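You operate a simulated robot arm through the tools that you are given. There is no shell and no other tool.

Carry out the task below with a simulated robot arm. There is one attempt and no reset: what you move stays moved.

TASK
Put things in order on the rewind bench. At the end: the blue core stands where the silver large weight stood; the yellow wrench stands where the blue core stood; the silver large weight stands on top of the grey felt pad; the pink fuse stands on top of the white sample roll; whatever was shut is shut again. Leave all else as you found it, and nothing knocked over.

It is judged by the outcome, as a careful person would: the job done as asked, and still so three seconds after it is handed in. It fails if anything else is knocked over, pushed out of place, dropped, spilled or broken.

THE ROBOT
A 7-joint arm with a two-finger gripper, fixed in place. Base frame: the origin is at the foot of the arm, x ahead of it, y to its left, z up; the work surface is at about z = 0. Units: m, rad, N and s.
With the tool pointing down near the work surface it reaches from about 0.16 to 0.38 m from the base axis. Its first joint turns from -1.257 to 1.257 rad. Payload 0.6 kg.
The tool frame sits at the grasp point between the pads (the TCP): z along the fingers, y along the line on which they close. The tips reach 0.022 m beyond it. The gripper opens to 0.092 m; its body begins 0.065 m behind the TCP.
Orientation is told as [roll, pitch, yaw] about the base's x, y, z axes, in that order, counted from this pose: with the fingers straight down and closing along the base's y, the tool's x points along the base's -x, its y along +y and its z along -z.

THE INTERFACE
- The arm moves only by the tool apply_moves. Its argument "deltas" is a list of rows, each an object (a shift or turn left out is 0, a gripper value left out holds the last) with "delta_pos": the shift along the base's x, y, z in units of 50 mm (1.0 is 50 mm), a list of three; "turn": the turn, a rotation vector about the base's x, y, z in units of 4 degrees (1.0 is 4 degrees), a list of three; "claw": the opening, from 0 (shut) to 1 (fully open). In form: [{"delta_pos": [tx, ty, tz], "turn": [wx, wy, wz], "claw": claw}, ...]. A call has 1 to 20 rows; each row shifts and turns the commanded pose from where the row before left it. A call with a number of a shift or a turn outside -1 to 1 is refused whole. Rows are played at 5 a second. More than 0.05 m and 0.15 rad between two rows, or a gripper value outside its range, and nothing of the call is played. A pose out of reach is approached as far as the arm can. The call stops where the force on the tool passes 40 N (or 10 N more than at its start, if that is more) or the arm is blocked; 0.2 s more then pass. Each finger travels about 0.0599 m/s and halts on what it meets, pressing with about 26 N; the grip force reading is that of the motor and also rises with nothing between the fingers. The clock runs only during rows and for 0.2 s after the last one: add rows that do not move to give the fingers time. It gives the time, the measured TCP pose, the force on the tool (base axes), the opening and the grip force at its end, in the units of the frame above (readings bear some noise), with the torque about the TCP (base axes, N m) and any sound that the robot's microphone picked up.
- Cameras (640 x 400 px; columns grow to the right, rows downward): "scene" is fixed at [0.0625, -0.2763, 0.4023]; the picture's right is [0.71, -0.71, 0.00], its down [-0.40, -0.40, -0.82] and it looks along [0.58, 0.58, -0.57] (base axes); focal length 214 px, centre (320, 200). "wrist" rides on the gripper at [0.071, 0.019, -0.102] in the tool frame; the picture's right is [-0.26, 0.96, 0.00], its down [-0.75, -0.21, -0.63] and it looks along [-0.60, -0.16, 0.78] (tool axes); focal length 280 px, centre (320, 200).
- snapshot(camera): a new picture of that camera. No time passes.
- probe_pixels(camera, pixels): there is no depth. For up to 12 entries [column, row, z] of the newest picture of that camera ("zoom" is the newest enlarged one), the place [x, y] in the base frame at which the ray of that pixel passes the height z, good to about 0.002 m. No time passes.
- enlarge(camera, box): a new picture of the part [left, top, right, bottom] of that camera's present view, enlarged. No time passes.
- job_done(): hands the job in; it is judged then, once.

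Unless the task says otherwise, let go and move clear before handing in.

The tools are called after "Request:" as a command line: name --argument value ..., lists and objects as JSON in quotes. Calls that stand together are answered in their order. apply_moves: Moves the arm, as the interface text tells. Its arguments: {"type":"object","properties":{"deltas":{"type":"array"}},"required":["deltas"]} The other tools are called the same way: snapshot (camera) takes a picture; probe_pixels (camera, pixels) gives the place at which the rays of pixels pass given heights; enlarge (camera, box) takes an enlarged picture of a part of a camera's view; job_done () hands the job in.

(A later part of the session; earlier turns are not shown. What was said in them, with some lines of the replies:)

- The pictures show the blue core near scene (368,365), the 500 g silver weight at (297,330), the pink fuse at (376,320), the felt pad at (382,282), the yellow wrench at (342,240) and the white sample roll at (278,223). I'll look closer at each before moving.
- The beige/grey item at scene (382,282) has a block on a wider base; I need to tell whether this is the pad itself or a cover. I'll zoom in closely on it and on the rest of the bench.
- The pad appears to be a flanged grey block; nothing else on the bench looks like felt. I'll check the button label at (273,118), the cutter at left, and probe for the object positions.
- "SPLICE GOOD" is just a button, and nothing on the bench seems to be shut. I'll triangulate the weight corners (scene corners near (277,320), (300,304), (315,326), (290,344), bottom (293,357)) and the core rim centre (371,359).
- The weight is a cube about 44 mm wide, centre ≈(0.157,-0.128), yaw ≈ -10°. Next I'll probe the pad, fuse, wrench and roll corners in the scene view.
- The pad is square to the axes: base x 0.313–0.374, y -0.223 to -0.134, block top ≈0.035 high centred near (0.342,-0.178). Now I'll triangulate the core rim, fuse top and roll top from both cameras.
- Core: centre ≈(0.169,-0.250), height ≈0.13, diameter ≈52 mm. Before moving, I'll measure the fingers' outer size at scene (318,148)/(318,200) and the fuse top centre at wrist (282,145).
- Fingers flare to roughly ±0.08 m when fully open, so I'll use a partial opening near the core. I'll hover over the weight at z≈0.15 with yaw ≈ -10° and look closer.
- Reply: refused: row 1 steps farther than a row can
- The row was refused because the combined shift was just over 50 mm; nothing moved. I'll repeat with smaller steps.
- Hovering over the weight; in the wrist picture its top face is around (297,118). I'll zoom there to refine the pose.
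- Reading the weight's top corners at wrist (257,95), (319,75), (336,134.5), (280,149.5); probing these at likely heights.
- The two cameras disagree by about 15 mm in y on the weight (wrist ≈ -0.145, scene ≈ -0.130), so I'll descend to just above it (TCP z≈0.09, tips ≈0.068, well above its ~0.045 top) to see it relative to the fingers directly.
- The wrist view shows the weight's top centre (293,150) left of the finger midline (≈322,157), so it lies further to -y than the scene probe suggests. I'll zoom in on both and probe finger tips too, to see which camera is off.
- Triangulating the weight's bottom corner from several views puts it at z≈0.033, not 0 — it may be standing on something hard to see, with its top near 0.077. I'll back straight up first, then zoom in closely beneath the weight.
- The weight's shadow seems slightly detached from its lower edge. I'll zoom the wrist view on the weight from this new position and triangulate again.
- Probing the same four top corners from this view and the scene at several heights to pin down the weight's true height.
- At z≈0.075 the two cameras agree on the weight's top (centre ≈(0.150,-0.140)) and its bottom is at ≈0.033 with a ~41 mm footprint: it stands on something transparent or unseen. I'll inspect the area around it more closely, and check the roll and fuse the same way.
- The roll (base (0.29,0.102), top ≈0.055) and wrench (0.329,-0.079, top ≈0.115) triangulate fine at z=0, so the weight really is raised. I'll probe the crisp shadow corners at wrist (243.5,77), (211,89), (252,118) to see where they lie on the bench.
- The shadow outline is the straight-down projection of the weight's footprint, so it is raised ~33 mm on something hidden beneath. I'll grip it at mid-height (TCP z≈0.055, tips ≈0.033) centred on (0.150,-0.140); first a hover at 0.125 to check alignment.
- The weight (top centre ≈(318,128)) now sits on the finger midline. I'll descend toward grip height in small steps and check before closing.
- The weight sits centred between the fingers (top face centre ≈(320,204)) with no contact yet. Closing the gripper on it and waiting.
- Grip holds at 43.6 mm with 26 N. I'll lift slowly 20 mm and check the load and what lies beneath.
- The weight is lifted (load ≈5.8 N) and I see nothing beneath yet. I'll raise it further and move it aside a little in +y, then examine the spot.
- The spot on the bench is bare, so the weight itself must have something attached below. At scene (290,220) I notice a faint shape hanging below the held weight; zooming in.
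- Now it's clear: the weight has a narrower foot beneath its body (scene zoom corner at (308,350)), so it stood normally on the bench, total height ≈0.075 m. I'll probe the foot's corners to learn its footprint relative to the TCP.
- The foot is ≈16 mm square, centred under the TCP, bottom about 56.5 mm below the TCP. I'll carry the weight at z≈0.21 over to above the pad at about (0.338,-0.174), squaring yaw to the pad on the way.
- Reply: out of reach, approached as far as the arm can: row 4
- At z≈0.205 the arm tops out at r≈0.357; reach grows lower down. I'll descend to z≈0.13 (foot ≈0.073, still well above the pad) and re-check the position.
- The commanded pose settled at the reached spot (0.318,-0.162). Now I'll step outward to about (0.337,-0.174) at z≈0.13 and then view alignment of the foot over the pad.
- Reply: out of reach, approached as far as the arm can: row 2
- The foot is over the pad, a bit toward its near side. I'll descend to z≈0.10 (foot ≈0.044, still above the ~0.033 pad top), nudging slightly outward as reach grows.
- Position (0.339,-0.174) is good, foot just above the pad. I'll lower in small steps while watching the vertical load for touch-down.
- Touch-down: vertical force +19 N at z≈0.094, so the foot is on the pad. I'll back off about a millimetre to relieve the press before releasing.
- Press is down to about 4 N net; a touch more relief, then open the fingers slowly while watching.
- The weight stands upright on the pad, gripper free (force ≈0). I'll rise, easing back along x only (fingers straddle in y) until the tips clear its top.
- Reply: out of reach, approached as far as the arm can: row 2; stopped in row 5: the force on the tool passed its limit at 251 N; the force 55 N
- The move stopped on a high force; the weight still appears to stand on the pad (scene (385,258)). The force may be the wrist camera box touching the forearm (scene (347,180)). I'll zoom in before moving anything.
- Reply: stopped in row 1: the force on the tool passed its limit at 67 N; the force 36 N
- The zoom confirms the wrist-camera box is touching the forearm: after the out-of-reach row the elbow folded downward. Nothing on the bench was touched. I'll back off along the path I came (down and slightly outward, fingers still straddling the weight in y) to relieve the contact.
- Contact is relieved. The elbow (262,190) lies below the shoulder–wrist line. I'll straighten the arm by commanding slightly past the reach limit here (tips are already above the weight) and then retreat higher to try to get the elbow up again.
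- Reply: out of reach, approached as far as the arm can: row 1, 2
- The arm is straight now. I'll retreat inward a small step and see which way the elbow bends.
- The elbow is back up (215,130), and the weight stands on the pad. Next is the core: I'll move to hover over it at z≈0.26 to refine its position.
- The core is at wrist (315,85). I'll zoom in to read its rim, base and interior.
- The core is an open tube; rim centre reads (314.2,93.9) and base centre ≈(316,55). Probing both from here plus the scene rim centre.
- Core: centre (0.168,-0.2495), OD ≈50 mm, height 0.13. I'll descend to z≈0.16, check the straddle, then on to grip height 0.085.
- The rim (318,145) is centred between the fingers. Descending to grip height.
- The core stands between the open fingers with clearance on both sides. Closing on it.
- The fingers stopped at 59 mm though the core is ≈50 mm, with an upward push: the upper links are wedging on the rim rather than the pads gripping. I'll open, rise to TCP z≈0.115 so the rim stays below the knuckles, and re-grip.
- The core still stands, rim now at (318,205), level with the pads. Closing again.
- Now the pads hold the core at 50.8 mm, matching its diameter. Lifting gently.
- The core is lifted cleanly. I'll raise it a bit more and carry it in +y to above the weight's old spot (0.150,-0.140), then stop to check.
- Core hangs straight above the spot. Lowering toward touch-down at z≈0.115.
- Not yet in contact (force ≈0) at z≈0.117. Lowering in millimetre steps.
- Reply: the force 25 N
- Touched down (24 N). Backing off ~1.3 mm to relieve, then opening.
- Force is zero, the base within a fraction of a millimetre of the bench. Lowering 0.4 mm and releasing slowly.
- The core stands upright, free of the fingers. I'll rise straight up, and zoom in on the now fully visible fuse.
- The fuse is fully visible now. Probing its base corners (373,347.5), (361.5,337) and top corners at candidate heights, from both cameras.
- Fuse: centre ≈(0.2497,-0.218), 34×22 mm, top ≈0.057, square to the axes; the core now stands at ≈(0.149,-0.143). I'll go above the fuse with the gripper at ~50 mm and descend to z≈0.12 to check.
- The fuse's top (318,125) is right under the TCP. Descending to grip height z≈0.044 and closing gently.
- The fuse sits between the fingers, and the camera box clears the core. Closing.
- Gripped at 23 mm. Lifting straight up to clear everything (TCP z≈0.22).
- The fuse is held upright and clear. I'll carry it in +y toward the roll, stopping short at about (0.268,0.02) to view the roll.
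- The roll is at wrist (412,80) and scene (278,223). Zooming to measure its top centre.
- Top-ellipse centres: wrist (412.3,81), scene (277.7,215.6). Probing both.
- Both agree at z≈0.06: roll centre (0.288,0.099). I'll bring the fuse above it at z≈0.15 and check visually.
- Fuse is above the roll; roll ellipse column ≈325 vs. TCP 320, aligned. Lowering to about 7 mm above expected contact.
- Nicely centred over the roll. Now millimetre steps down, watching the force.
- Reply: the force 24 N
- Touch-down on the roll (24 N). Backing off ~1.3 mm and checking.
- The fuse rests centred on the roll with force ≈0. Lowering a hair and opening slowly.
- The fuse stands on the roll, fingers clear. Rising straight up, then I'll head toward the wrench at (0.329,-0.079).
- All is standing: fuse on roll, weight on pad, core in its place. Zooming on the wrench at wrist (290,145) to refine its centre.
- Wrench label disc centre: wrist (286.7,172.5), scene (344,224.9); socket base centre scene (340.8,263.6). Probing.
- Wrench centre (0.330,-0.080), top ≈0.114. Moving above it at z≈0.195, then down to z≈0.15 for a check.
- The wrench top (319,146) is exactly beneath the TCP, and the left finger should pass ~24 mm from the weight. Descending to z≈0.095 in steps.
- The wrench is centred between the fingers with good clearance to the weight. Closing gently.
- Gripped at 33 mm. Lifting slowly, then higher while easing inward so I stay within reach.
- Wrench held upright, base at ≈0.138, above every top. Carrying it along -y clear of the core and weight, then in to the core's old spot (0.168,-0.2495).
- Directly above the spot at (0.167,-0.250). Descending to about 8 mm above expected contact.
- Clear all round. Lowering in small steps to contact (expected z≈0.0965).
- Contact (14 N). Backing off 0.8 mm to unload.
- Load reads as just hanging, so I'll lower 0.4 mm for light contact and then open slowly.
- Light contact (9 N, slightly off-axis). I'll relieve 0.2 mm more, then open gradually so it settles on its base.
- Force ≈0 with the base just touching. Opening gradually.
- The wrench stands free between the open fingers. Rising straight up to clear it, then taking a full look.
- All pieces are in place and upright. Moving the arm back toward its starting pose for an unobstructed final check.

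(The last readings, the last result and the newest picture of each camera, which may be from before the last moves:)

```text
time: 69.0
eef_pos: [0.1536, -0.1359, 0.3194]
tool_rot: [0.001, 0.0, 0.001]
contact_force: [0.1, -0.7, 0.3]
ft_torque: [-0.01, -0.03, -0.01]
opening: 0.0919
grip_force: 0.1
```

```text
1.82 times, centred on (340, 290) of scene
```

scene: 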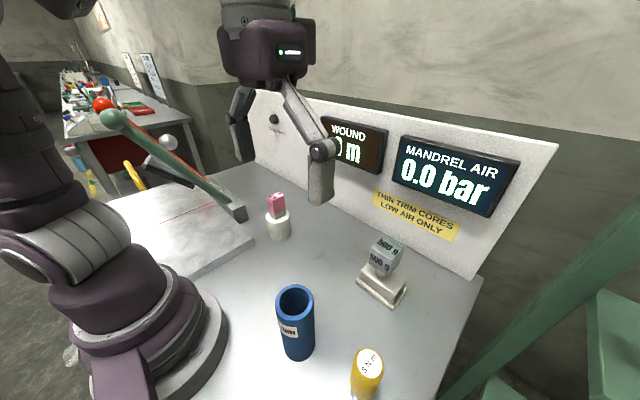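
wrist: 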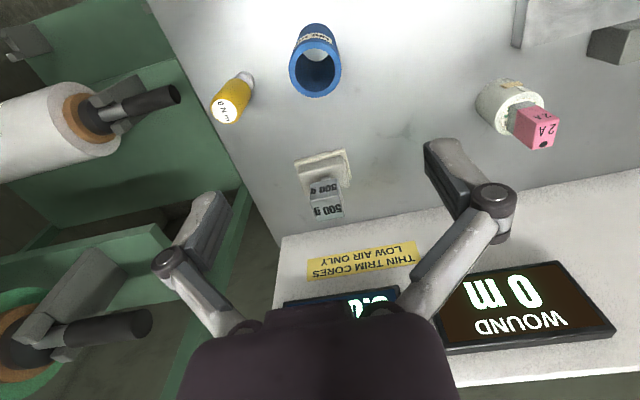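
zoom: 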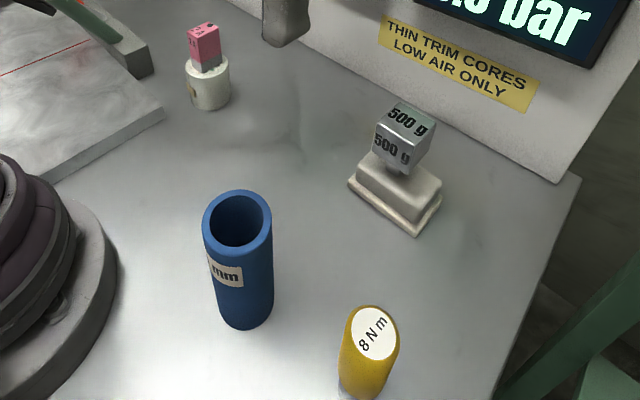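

Everything stands. I'll compare pad and roll against their original pixel positions and measure the core and wrench placements.

Request:
enlarge --camera "scene" --box '[340, 245, 430, 320]'

Request:
enlarge --camera "scene" --box '[255, 195, 375, 275]'

Request:
enlarge --camera "scene" --box '[260, 270, 400, 400]'

Request:
enlarge --camera "wrist" --box '[190, 10, 360, 230]'

```text
5.33 times, centred on (385, 282) of scene
```

zoom: 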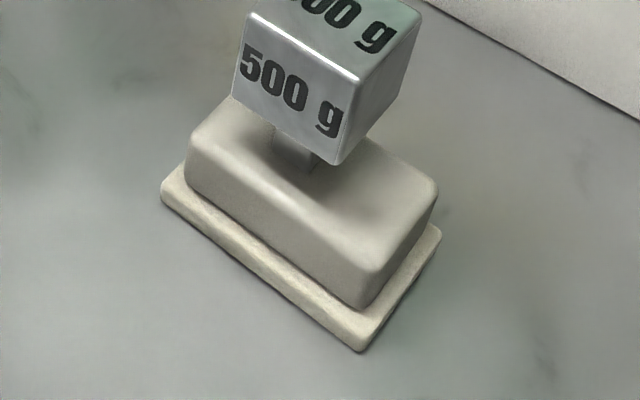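

```text
5.00 times, centred on (315, 235) of scene
```

zoom: 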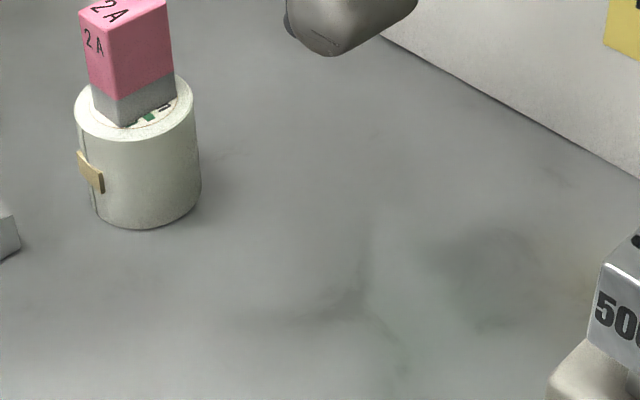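

```text
3.08 times, centred on (330, 335) of scene
```

zoom: 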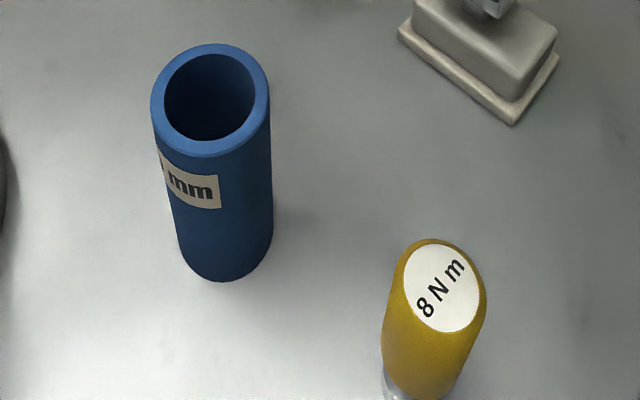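

```text
1.82 times, centred on (275, 120) of wrist
```

zoom: 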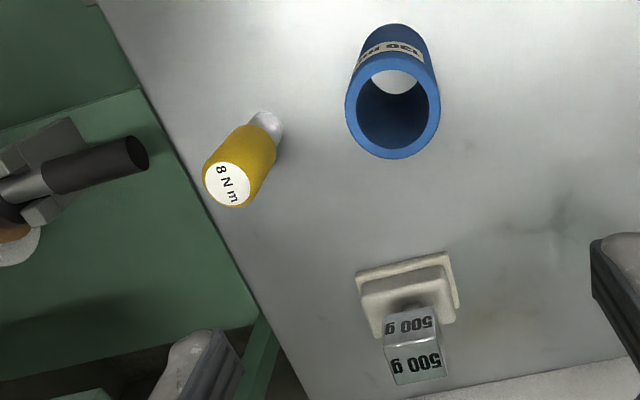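

Pad corners (162,190), (362,350), (440,235) and the roll edges match the first pictures exactly, so neither moved. Checking core and wrench coordinates.

Request:
probe_pixels --camera "scene" --pixels '[[294.25, 302.5, 0.13], [369.5, 363.6, 0.114]]'

Request:
probe_pixels --camera "wrist" --pixels '[[314.9, 69.1, 0.13], [223.8, 111.7, 0.114]]'

Request:
enlarge --camera "wrist" --box '[460, 60, 580, 170]'

```text
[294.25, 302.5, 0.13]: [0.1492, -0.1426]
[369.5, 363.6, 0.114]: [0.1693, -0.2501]
```

```text
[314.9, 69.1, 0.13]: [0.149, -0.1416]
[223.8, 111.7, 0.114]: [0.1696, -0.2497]
```

```text
3.64 times, centred on (520, 115) of wrist
```

zoom: 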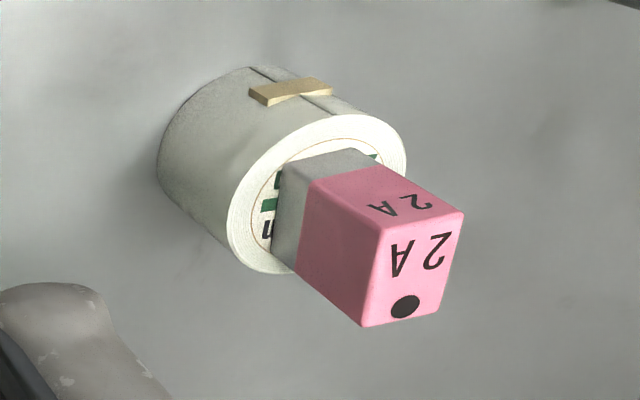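

The core stands at (0.149,-0.142) against a target of (0.150,-0.140). The wrench is at (0.169,-0.250), where the core stood. The weight is upright on the pad, the fuse is centred on the roll, and the gripper is empty and clear. I opened nothing, so nothing needs shutting; handing in.

Request:
job_done

```text
The job is handed in.
```

The bench is set out as you asked, and I've handed the job in. The last pictures show every piece standing upright with the gripper empty and clear of them.

| Piece | Where it stands now |
|---|---|
| Blue core | On the silver weight's old spot, within about 2 mm |
| Yellow wrench | On the blue core's old spot, within about 2 mm |
| Silver large weight | On top of the grey felt pad, on its narrow foot |
| Pink fuse | On top of the white sample roll, centred |

- **Nothing else moved:** the pad and roll are in the same place as in the first pictures.
- **Nothing to shut again:** I saw nothing shut on the bench and opened nothing.
- **One hard stop:** after I released the weight, the wrist camera pressed against the robot's own forearm and the arm stopped on its force limit. I backed it off; nothing on the bench was touched and the weight stayed standing.
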